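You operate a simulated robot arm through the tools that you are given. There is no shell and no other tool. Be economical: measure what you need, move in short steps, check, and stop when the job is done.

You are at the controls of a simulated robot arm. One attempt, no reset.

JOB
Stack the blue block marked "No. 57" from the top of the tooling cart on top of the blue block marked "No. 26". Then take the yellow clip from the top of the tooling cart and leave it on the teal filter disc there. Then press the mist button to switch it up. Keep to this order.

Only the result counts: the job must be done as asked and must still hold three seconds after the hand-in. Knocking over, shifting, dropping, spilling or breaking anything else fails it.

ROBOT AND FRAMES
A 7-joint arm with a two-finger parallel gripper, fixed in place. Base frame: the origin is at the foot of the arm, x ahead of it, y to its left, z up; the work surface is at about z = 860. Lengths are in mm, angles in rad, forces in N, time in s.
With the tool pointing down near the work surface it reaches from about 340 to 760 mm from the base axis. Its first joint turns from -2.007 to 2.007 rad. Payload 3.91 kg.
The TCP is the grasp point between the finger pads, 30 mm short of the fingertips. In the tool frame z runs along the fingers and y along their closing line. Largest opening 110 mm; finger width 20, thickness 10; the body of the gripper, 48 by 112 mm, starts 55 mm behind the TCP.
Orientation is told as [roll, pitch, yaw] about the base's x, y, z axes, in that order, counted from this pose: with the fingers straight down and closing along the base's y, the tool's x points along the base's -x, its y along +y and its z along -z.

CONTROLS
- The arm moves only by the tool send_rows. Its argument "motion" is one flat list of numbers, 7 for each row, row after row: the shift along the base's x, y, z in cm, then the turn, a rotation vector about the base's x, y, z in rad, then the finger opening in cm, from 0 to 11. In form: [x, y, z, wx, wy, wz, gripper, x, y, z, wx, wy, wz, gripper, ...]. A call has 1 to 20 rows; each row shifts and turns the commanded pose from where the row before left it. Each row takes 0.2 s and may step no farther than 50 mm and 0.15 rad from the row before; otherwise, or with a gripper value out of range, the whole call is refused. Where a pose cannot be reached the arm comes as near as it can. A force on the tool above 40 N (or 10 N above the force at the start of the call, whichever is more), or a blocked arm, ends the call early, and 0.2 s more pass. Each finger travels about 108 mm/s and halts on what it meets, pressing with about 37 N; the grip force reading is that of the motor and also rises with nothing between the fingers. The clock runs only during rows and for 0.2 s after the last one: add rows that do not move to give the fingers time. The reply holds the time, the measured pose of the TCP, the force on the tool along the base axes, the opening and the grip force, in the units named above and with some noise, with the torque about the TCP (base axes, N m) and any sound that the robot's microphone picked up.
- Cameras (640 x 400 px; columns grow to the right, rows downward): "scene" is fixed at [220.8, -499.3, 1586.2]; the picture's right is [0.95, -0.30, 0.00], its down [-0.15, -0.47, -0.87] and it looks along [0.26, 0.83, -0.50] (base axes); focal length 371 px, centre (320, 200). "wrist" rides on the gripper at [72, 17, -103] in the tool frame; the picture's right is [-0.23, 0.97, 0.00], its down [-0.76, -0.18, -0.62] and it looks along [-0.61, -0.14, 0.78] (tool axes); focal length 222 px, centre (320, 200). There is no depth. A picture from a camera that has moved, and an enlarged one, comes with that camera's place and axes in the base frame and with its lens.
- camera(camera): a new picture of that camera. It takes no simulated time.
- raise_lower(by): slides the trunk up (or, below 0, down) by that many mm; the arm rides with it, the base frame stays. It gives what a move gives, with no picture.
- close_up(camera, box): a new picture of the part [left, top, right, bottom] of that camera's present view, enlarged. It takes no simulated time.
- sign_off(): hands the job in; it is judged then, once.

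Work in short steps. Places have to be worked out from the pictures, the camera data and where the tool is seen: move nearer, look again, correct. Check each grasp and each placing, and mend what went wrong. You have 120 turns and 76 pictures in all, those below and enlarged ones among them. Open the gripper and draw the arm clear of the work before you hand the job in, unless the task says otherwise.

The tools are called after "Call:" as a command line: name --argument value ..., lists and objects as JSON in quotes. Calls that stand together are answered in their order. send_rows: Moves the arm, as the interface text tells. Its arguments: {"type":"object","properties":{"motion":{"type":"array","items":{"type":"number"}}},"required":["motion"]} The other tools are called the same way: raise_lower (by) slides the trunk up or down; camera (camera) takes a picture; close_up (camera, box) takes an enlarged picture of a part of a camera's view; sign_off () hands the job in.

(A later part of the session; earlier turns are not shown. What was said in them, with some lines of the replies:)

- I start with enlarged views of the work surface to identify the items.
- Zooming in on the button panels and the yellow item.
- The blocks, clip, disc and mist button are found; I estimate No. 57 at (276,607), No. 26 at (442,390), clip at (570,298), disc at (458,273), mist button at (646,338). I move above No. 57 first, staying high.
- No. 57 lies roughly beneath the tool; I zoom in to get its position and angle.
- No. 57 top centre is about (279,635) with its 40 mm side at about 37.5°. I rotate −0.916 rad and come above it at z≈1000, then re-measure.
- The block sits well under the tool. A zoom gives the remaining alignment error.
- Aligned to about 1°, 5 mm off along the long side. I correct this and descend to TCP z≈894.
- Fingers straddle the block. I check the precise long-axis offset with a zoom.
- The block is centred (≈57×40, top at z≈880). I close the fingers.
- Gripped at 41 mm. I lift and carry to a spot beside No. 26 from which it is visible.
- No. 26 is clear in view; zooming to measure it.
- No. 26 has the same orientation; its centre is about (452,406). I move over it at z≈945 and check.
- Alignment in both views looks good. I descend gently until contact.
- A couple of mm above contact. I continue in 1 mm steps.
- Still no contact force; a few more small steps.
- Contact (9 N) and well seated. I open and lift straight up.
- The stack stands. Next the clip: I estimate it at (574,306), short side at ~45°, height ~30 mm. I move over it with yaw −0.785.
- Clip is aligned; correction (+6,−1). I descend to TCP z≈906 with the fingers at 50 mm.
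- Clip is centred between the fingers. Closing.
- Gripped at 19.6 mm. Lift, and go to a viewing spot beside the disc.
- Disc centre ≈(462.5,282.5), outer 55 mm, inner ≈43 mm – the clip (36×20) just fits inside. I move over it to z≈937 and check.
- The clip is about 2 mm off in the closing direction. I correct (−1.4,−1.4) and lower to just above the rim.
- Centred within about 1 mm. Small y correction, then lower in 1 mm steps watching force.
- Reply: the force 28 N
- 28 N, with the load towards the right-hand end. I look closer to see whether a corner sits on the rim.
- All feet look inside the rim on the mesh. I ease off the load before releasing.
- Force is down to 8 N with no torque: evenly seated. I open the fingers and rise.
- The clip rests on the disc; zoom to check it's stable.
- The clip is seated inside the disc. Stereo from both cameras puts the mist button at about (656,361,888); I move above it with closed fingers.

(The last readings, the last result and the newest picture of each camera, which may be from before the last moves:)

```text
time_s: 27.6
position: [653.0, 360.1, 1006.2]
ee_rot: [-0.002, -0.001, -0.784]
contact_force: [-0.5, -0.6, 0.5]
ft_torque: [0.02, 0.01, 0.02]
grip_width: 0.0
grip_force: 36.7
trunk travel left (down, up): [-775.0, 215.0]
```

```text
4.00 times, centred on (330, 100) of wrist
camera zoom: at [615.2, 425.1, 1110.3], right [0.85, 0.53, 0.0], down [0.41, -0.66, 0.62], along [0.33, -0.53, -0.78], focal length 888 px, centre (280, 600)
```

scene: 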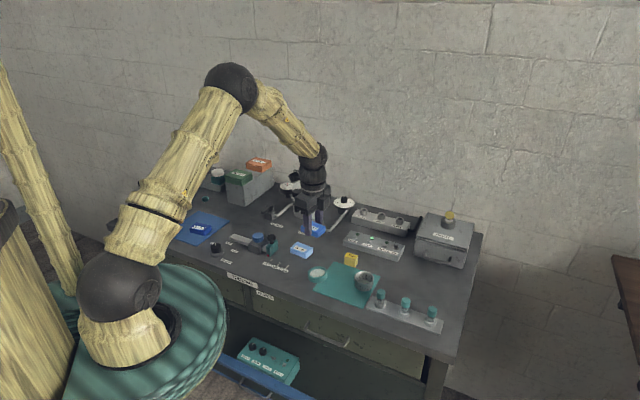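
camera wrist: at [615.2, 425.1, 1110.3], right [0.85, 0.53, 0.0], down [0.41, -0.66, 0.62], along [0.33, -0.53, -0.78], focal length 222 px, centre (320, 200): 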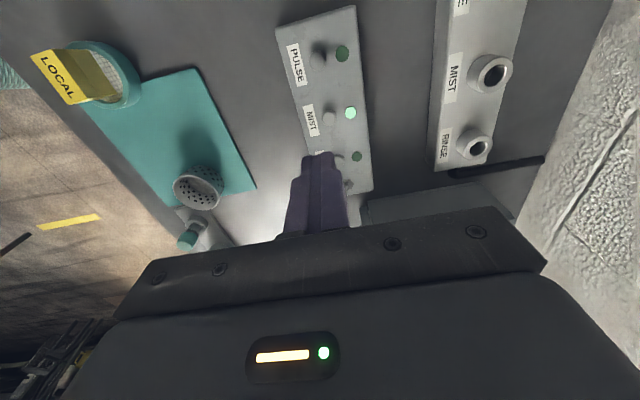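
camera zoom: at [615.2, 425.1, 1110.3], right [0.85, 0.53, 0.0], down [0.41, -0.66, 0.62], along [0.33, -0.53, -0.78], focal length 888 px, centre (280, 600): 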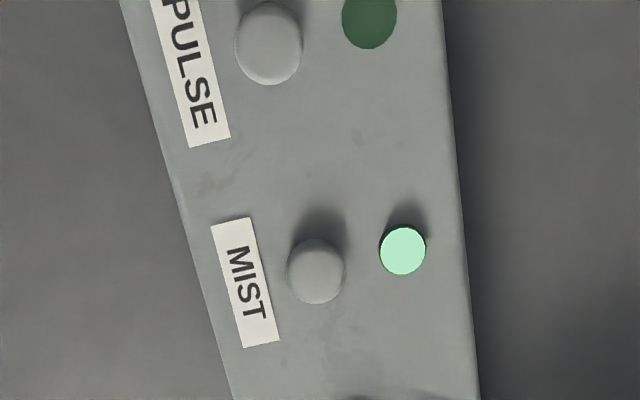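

Button measured at about (661,365,~886). I shift there and descend to ~15 mm above it.

Call:
send_rows --motion '[0.83, 0.5, -2, 0, 0, 0, 0, 0, 0, -2.5, 0, 0, 0, 0, 0, 0, -2.2, 0, 0, 0, 0, 0, 0, 0, 0, 0, 0, 0]'

Call:
close_up --camera "wrist" --box '[260, 60, 400, 200]'

Call:
close_up --camera "scene" --box '[335, 200, 425, 256]'

```text
time_s: 28.6
position: [661.3, 365.4, 938.1]
ee_rot: [0.0, 0.001, -0.783]
contact_force: [0.9, -0.4, -0.1]
ft_torque: [0.0, -0.01, 0.02]
grip_width: 0.1
grip_force: 37.5
trunk travel left (down, up): [-775.0, 215.0]
```

```text
2.86 times, centred on (330, 130) of wrist
camera zoom: at [621.5, 428.8, 1041.3], right [0.85, 0.53, 0.0], down [0.41, -0.66, 0.62], along [0.33, -0.53, -0.78], focal length 635 px, centre (291, 400)
```

zoom: 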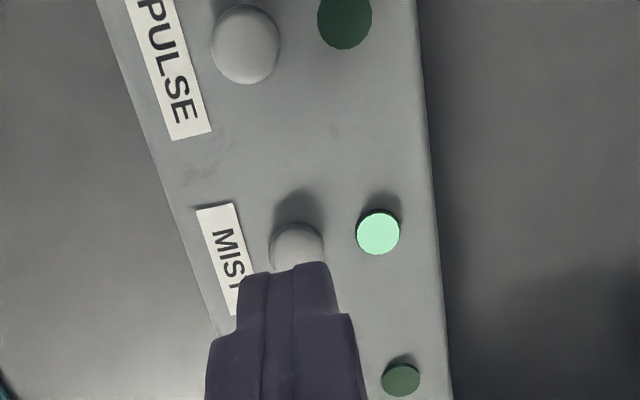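

```text
7.11 times, centred on (380, 228) of scene
camera zoom: at [220.8, -499.3, 1586.2], right [0.95, -0.3, 0.0], down [-0.15, -0.47, -0.87], along [0.26, 0.83, -0.5], focal length 2640 px, centre (-107, 1)
```

zoom: 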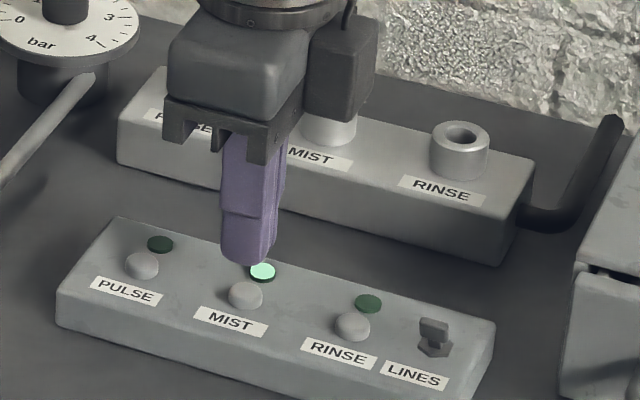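

Tip is within 2 mm of the button axis. Small correction, and lower to just above the button.

Call:
send_rows --motion '[0.1, 0.1, -1.0, 0, 0, 0, 0, 0, 0, -0.5, 0, 0, 0, 0, 0, 0, -0.2, 0, 0, 0, 0, 0, 0, 0, 0, 0, 0, 0]'

Call:
close_up --camera "scene" --box '[350, 215, 398, 251]'

```text
time_s: 29.6
position: [658.9, 366.6, 921.2]
ee_rot: [0.0, -0.001, -0.782]
contact_force: [0.3, 0.3, -0.2]
ft_torque: [0.02, 0.01, -0.03]
grip_width: 0.1
grip_force: 37.0
out of reach, approached as far as the arm can: row 1
trunk travel left (down, up): [-775.0, 215.0]
```

```text
11.11 times, centred on (374, 233) of scene
camera zoom: at [220.8, -499.3, 1586.2], right [0.95, -0.3, 0.0], down [-0.15, -0.47, -0.87], along [0.26, 0.83, -0.5], focal length 4124 px, centre (-280, -167)
```

zoom: 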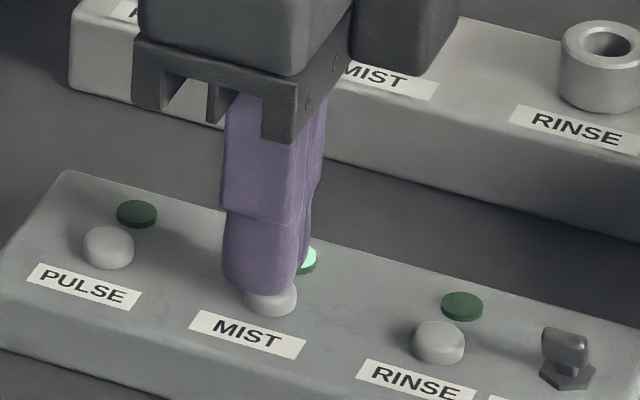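

Tip is over the button, ~2 mm off centre at the edge of reach; adequate. I press down in 1 mm steps.

Call:
send_rows --motion '[0, 0, -0.1, 0, 0, 0, 0, 0, 0, -0.1, 0, 0, 0, 0, 0, 0, -0.1, 0, 0, 0, 0, 0, 0, -0.1, 0, 0, 0, 0]'

Call:
close_up --camera "scene" --box '[350, 215, 398, 251]'

```text
time_s: 30.6
position: [657.8, 364.4, 918.3]
ee_rot: [-0.001, 0.0, -0.784]
contact_force: [-0.6, 0.5, 0.5]
ft_torque: [0.01, -0.01, -0.03]
grip_width: 0.0
grip_force: 37.3
trunk travel left (down, up): [-775.0, 215.0]
```

```text
11.11 times, centred on (374, 233) of scene
camera zoom: at [220.8, -499.3, 1586.2], right [0.95, -0.3, 0.0], down [-0.15, -0.47, -0.87], along [0.26, 0.83, -0.5], focal length 4124 px, centre (-280, -167)
```

zoom: 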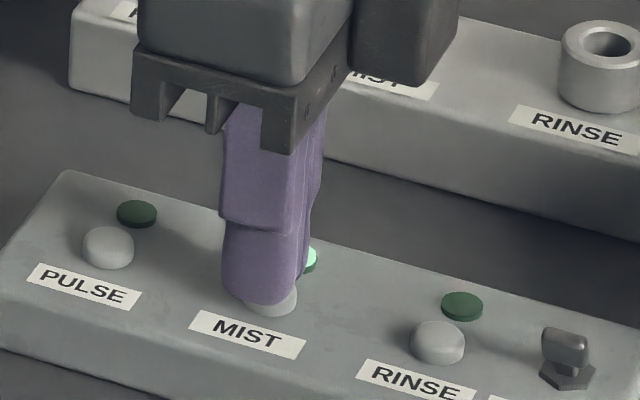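

No contact yet; I keep lowering with a slight x nudge.

Call:
send_rows --motion '[0.1, -0.05, -0.1, 0, 0, 0, 0, 0.05, -0.05, -0.1, 0, 0, 0, 0, 0, 0, -0.1, 0, 0, 0, 0]'

Call:
close_up --camera "scene" --box '[350, 215, 398, 251]'

```text
time_s: 31.4
position: [660.8, 361.2, 914.6]
ee_rot: [0.0, -0.001, -0.784]
contact_force: [0.9, -1.7, 2.0]
ft_torque: [-0.02, -0.05, -0.01]
grip_width: 0.3
grip_force: 36.4
out of reach, approached as far as the arm can: row 2
trunk travel left (down, up): [-775.0, 215.0]
heard: click
```

```text
11.11 times, centred on (374, 233) of scene
camera zoom: at [220.8, -499.3, 1586.2], right [0.95, -0.3, 0.0], down [-0.15, -0.47, -0.87], along [0.26, 0.83, -0.5], focal length 4124 px, centre (-280, -167)
```

zoom: 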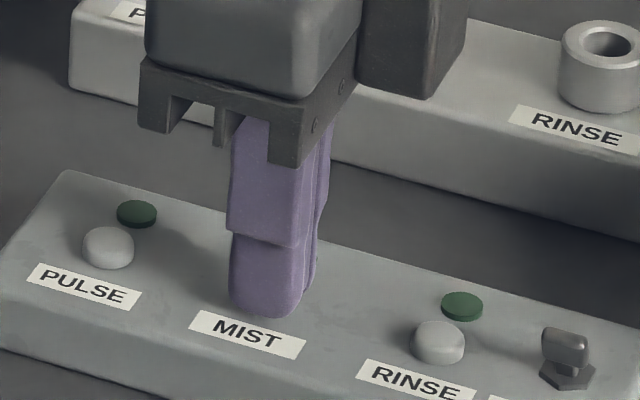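

A click was heard. I lift straight up and look at the lamp.

Call:
send_rows --motion '[0, 0, 1.0, 0, 0, 0, 0, 0, 0, 2.5, 0, 0, 0, 0, -0.5, -0.3, 3, 0, 0, 0, 0, -1, -0.5, 3, 0, 0, 0, 0, 0, 0, 0, 0, 0, 0, 0]'

Call:
close_up --camera "scene" --box '[260, 200, 440, 312]'

Call:
camera --camera "wrist"

```text
time_s: 32.6
position: [646.8, 354.9, 1009.3]
ee_rot: [-0.002, 0.0, -0.783]
contact_force: [-0.2, 0.4, 0.1]
ft_torque: [0.01, 0.02, 0.01]
grip_width: 0.1
grip_force: 37.4
trunk travel left (down, up): [-775.0, 215.0]
```

```text
3.56 times, centred on (350, 256) of scene
camera zoom: at [220.8, -499.3, 1586.2], right [0.95, -0.3, 0.0], down [-0.15, -0.47, -0.87], along [0.26, 0.83, -0.5], focal length 1320 px, centre (213, 1)
```

zoom: 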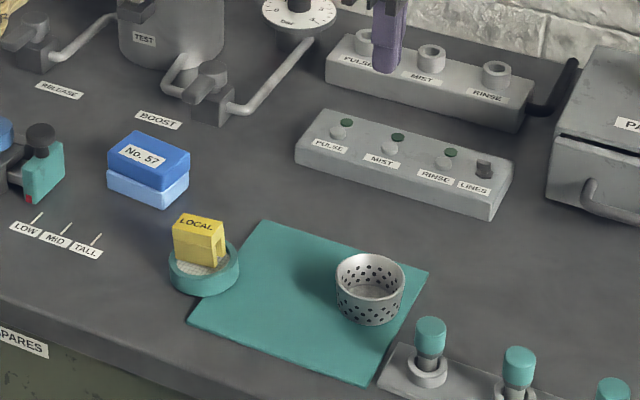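

```text
25 pictures are left
camera wrist: at [607.7, 418.6, 1112.7], right [0.85, 0.53, 0.0], down [0.41, -0.66, 0.62], along [0.33, -0.53, -0.78], focal length 222 px, centre (320, 200)
```

wrist: 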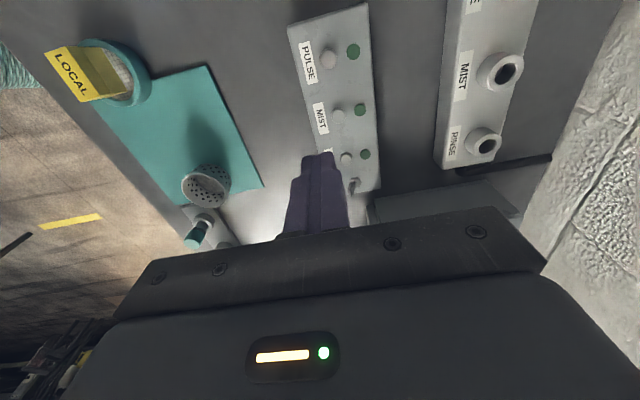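

The mist lamp is now dark; it may change with time. I wait about a second and look again.

Call:
send_rows --motion '[0, 0, 0, 0, 0, 0, 0, 0, 0, 0, 0, 0, 0, 0, 0, 0, 0, 0, 0, 0, 0, 0, 0, 0, 0, 0, 0, 0, 0, 0, 0, 0, 0, 0, 0]'

Call:
close_up --camera "scene" --box '[335, 200, 425, 256]'

```text
time_s: 33.8
position: [646.5, 353.9, 1010.2]
ee_rot: [0.0, 0.0, -0.784]
contact_force: [0.1, 0.3, -0.9]
ft_torque: [-0.02, -0.02, 0.03]
grip_width: 0.0
grip_force: 37.0
trunk travel left (down, up): [-775.0, 215.0]
```

```text
7.11 times, centred on (380, 228) of scene
camera zoom: at [220.8, -499.3, 1586.2], right [0.95, -0.3, 0.0], down [-0.15, -0.47, -0.87], along [0.26, 0.83, -0.5], focal length 2640 px, centre (-107, 1)
```

zoom: 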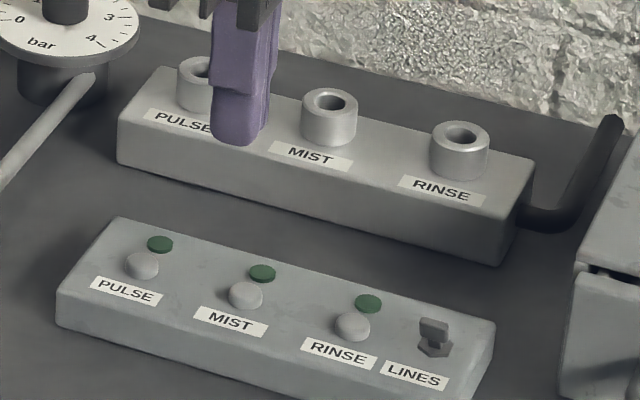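

I compare the three lamps closely, and inspect the surroundings of the panel for other indications.

Call:
close_up --camera "scene" --box '[350, 228, 398, 252]'

Call:
close_up --camera "wrist" --box '[280, 0, 400, 200]'

```text
13.33 times, centred on (374, 240) of scene
camera zoom: at [220.8, -499.3, 1586.2], right [0.95, -0.3, 0.0], down [-0.15, -0.47, -0.87], along [0.26, 0.83, -0.5], focal length 4949 px, centre (-400, -333)
```

zoom: 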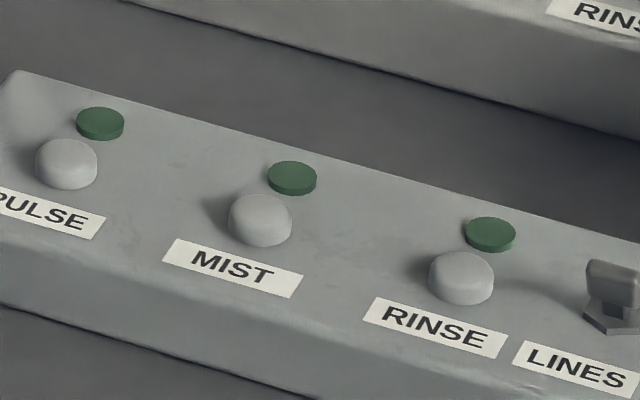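

```text
2.00 times, centred on (340, 100) of wrist
camera zoom: at [607.4, 418.5, 1113.0], right [0.85, 0.53, 0.0], down [0.41, -0.66, 0.62], along [0.33, -0.53, -0.78], focal length 444 px, centre (280, 400)
```

zoom: 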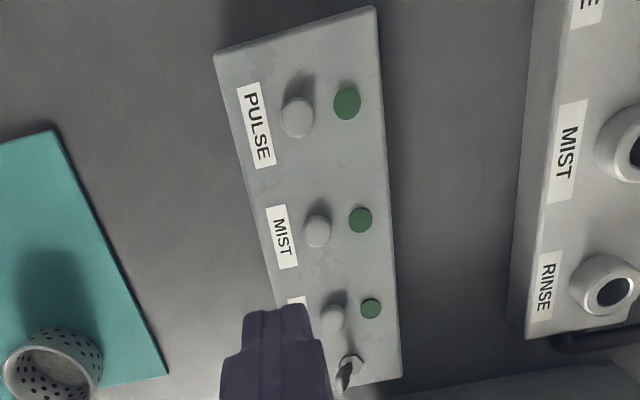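

All three lamps look identical and dark, so the press changed mist from lit to dark, which isn't clearly "up". To learn what states the button has, I press it again, shortly, at the same spot.

Call:
send_rows --motion '[1.5, 0.8, -1, 0, 0, 0, 0, 0, 0, -3, 0, 0, 0, 0, 0, 0, -3, 0, 0, 0, 0, 0, 0, -1.8, 0, 0, 0, 0, 0, 0, 0, 0, 0, 0, 0]'

Call:
close_up --camera "scene" --box '[350, 215, 398, 251]'

```text
time_s: 35.0
position: [659.8, 362.9, 921.2]
ee_rot: [0.0, 0.001, -0.784]
contact_force: [-0.2, -0.4, -0.5]
ft_torque: [0.04, 0.0, 0.0]
grip_width: 0.0
grip_force: 36.3
trunk travel left (down, up): [-775.0, 215.0]
```

```text
11.11 times, centred on (374, 233) of scene
camera zoom: at [220.8, -499.3, 1586.2], right [0.95, -0.3, 0.0], down [-0.15, -0.47, -0.87], along [0.26, 0.83, -0.5], focal length 4124 px, centre (-280, -167)
```

zoom: 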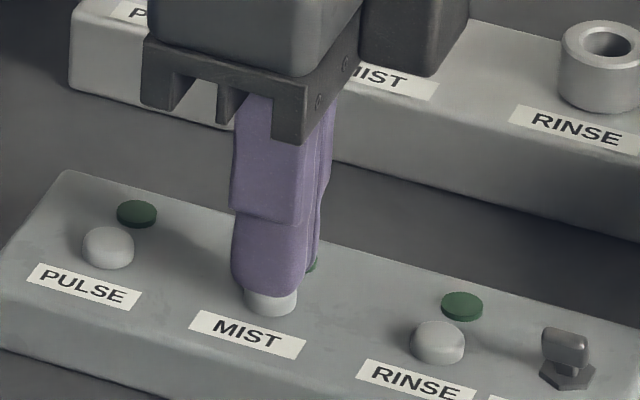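

Right over the button. Short press down to the click level and up again.

Call:
send_rows --motion '[0, 0, -0.35, 0, 0, 0, 0, 0, 0, -0.3, 0, 0, 0, 0, 0, 0, 1.0, 0, 0, 0, 0, 0, 0, 3, 0, 0, 0, 0, 0, 0, 3, 0, 0, 0, 0, 0, 0, 0, 0, 0, 0, 0]'

Call:
close_up --camera "scene" --box '[335, 200, 425, 256]'

```text
time_s: 36.4
position: [662.1, 364.3, 985.3]
ee_rot: [-0.002, -0.001, -0.782]
contact_force: [-0.3, -0.4, 0.5]
ft_torque: [-0.02, -0.03, 0.01]
grip_width: 0.0
grip_force: 36.4
trunk travel left (down, up): [-775.0, 215.0]
```

```text
7.11 times, centred on (380, 228) of scene
camera zoom: at [220.8, -499.3, 1586.2], right [0.95, -0.3, 0.0], down [-0.15, -0.47, -0.87], along [0.26, 0.83, -0.5], focal length 2640 px, centre (-107, 1)
```

zoom: 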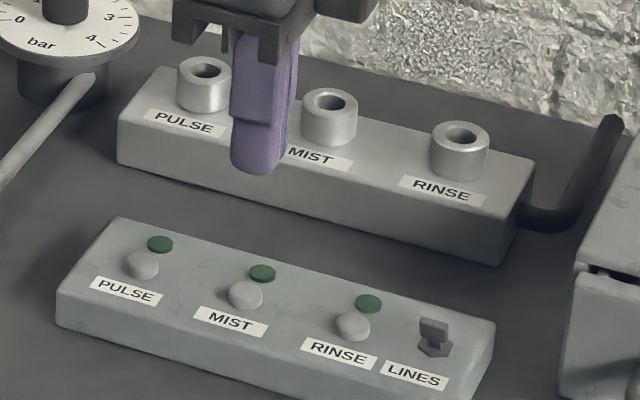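

No click this time – too shallow. I repeat somewhat deeper in small steps.

Call:
send_rows --motion '[0, 0, -3, 0, 0, 0, 0, 0, 0, -3, 0, 0, 0, 0, 0, 0, -0.7, 0, 0, 0, 0, 0, 0, -0.2, 0, 0, 0, 0, 0, 0, -0.1, 0, 0, 0, 0, 0, 0, 0, 0, 0, 0, 0]'

```text
time_s: 37.8
position: [659.5, 363.3, 914.9]
ee_rot: [0.001, 0.0, -0.785]
contact_force: [0.2, 2.0, 2.7]
ft_torque: [0.04, 0.01, -0.03]
grip_width: 0.0
grip_force: 37.3
trunk travel left (down, up): [-775.0, 215.0]
heard: click
```

Click heard. I lift and look.

Call:
send_rows --motion '[0, 0, 1.5, 0, 0, 0, 0, 0, 0, 3, 0, 0, 0, 0, 0, 0, 3, 0, 0, 0, 0, 0, 0, 0, 0, 0, 0, 0]'

Call:
close_up --camera "scene" --box '[335, 200, 425, 256]'

```text
time_s: 38.8
position: [659.8, 363.5, 988.5]
ee_rot: [-0.002, 0.0, -0.784]
contact_force: [0.5, 0.0, 0.7]
ft_torque: [0.02, -0.03, -0.02]
grip_width: 0.0
grip_force: 36.9
trunk travel left (down, up): [-775.0, 215.0]
```

```text
7.11 times, centred on (380, 228) of scene
camera zoom: at [220.8, -499.3, 1586.2], right [0.95, -0.3, 0.0], down [-0.15, -0.47, -0.87], along [0.26, 0.83, -0.5], focal length 2640 px, centre (-107, 1)
```

zoom: 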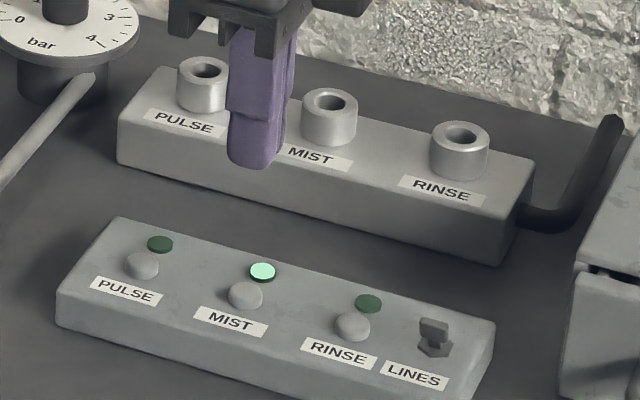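

The button is a plain two-state toggle: lit ↔ dark, and one press from the starting (lit) state gives dark. The instruction asks for a press that changes its state, so the right end state is the one after an effective single press; two presses cancelled out. I press once more.

Call:
send_rows --motion '[0, 0, -3.5, 0, 0, 0, 0, 0, 0, -3, 0, 0, 0, 0, 0, 0, -0.6, 0, 0, 0, 0, 0, 0, -0.2, 0, 0, 0, 0, 0, 0, -0.2, 0, 0, 0, 0, 0, 0, 0, 0, 0, 0, 0]'

```text
time_s: 40.2
position: [660.5, 360.3, 915.5]
ee_rot: [0.003, 0.001, -0.784]
contact_force: [1.4, -0.8, 2.3]
ft_torque: [-0.05, -0.04, 0.02]
grip_width: 0.0
grip_force: 37.6
trunk travel left (down, up): [-775.0, 215.0]
heard: click
```

Click. I lift, draw clear and open the gripper, then check everything.

Call:
send_rows --motion '[0, 0, 1.5, 0, 0, 0, 0, 0, 0, 3, 0, 0, 0, 0, 0, 0, 4, 0, 0, 0, 0, 0, 0, 4, 0, 0, 0, 0, -3.5, 0, 2, 0, 0, 0, 2, -4, 0, 1, 0, 0, 0, 4, -4, 1, 0, 0, 0, 0, 6, -4, 1, 0, 0, 0, 0, 8, -4, 1, 0, 0, 0, 0, 8, 0, 0, 0, 0, 0, 0, 8]'

Call:
camera --camera "scene"

Call:
close_up --camera "scene" --box '[260, 200, 440, 312]'

```text
time_s: 42.4
position: [466.2, 391.0, 1068.0]
ee_rot: [0.0, 0.001, -0.783]
contact_force: [0.5, 0.1, -0.6]
ft_torque: [0.01, 0.03, 0.0]
grip_width: 80.0
grip_force: 0.0
trunk travel left (down, up): [-775.0, 215.0]
```

```text
18 pictures are left
```

scene: 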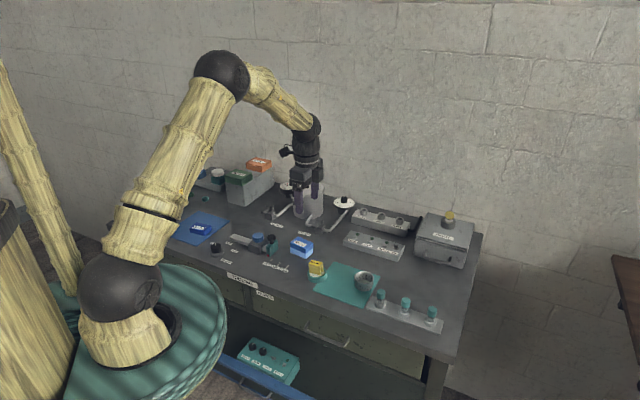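

```text
3.56 times, centred on (350, 256) of scene
camera zoom: at [220.8, -499.3, 1586.2], right [0.95, -0.3, 0.0], down [-0.15, -0.47, -0.87], along [0.26, 0.83, -0.5], focal length 1320 px, centre (213, 1)
```

zoom: 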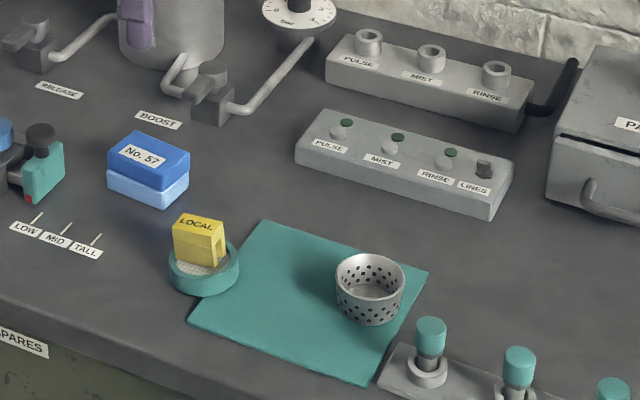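

Everything is in place and the arm is clear. Before handing in I read the teal box on the lower shelf, in case it explains the lamp states.

Call:
close_up --camera "scene" --box '[225, 330, 315, 395]'

Call:
close_up --camera "scene" --box '[215, 260, 365, 350]'

Call:
close_up --camera "scene" --box '[385, 230, 417, 256]'

```text
6.15 times, centred on (270, 362) of scene
camera zoom: at [220.8, -499.3, 1586.2], right [0.95, -0.3, 0.0], down [-0.15, -0.47, -0.87], along [0.26, 0.83, -0.5], focal length 2284 px, centre (628, -800)
```

zoom: 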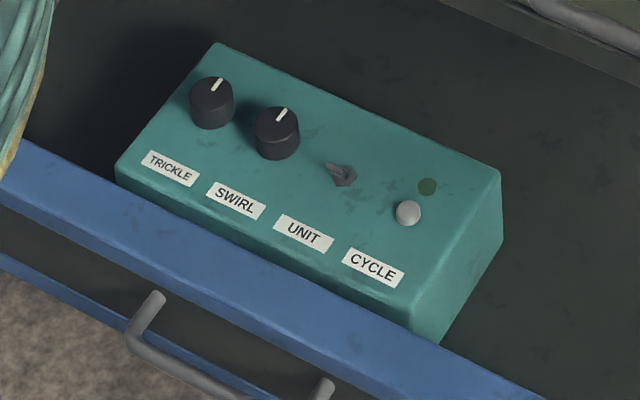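

```text
4.27 times, centred on (290, 305) of scene
camera zoom: at [220.8, -499.3, 1586.2], right [0.95, -0.3, 0.0], down [-0.15, -0.47, -0.87], along [0.26, 0.83, -0.5], focal length 1584 px, centre (448, -248)
```

zoom: 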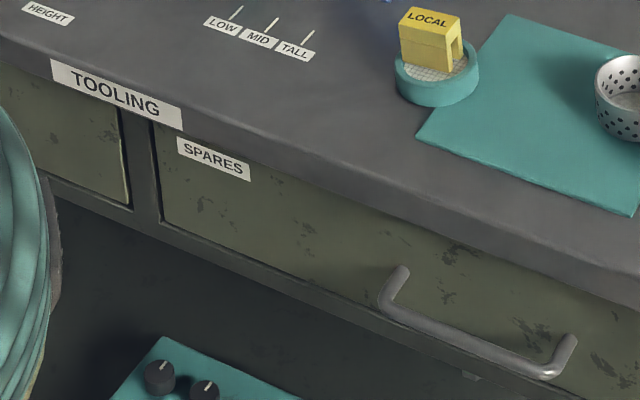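

```text
15.38 times, centred on (401, 243) of scene
camera zoom: at [220.8, -499.3, 1586.2], right [0.95, -0.3, 0.0], down [-0.15, -0.47, -0.87], along [0.26, 0.83, -0.5], focal length 5710 px, centre (-926, -462)
```

zoom: 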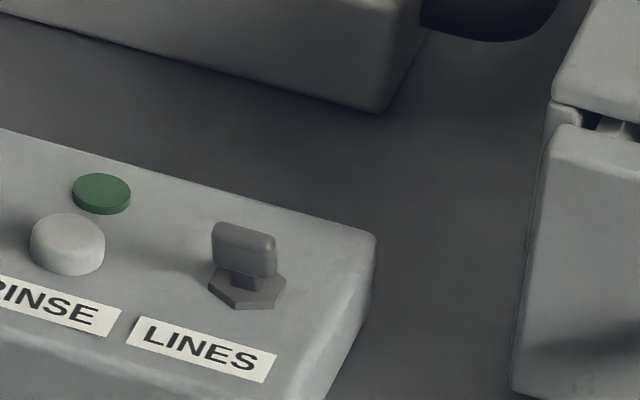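

Nothing there adds to the lamp's meaning. All three results hold, so I hand in with mist switched from its starting state by the press.

Call:
sign_off

```text
The job is handed in.
```

I did all three steps in order, but I'm not sure the mist button ended in the state you wanted. No. 57 is stacked on No. 26, and the yellow clip is sitting on the mesh of the teal filter disc.

The mist lamp was lit at the start, and each click switched it between lit and dark. I took "switch it up" to mean change it, so after three clicks (the second to test it) I left it dark. If you meant "on", the lamp should be lit and this last step is wrong.
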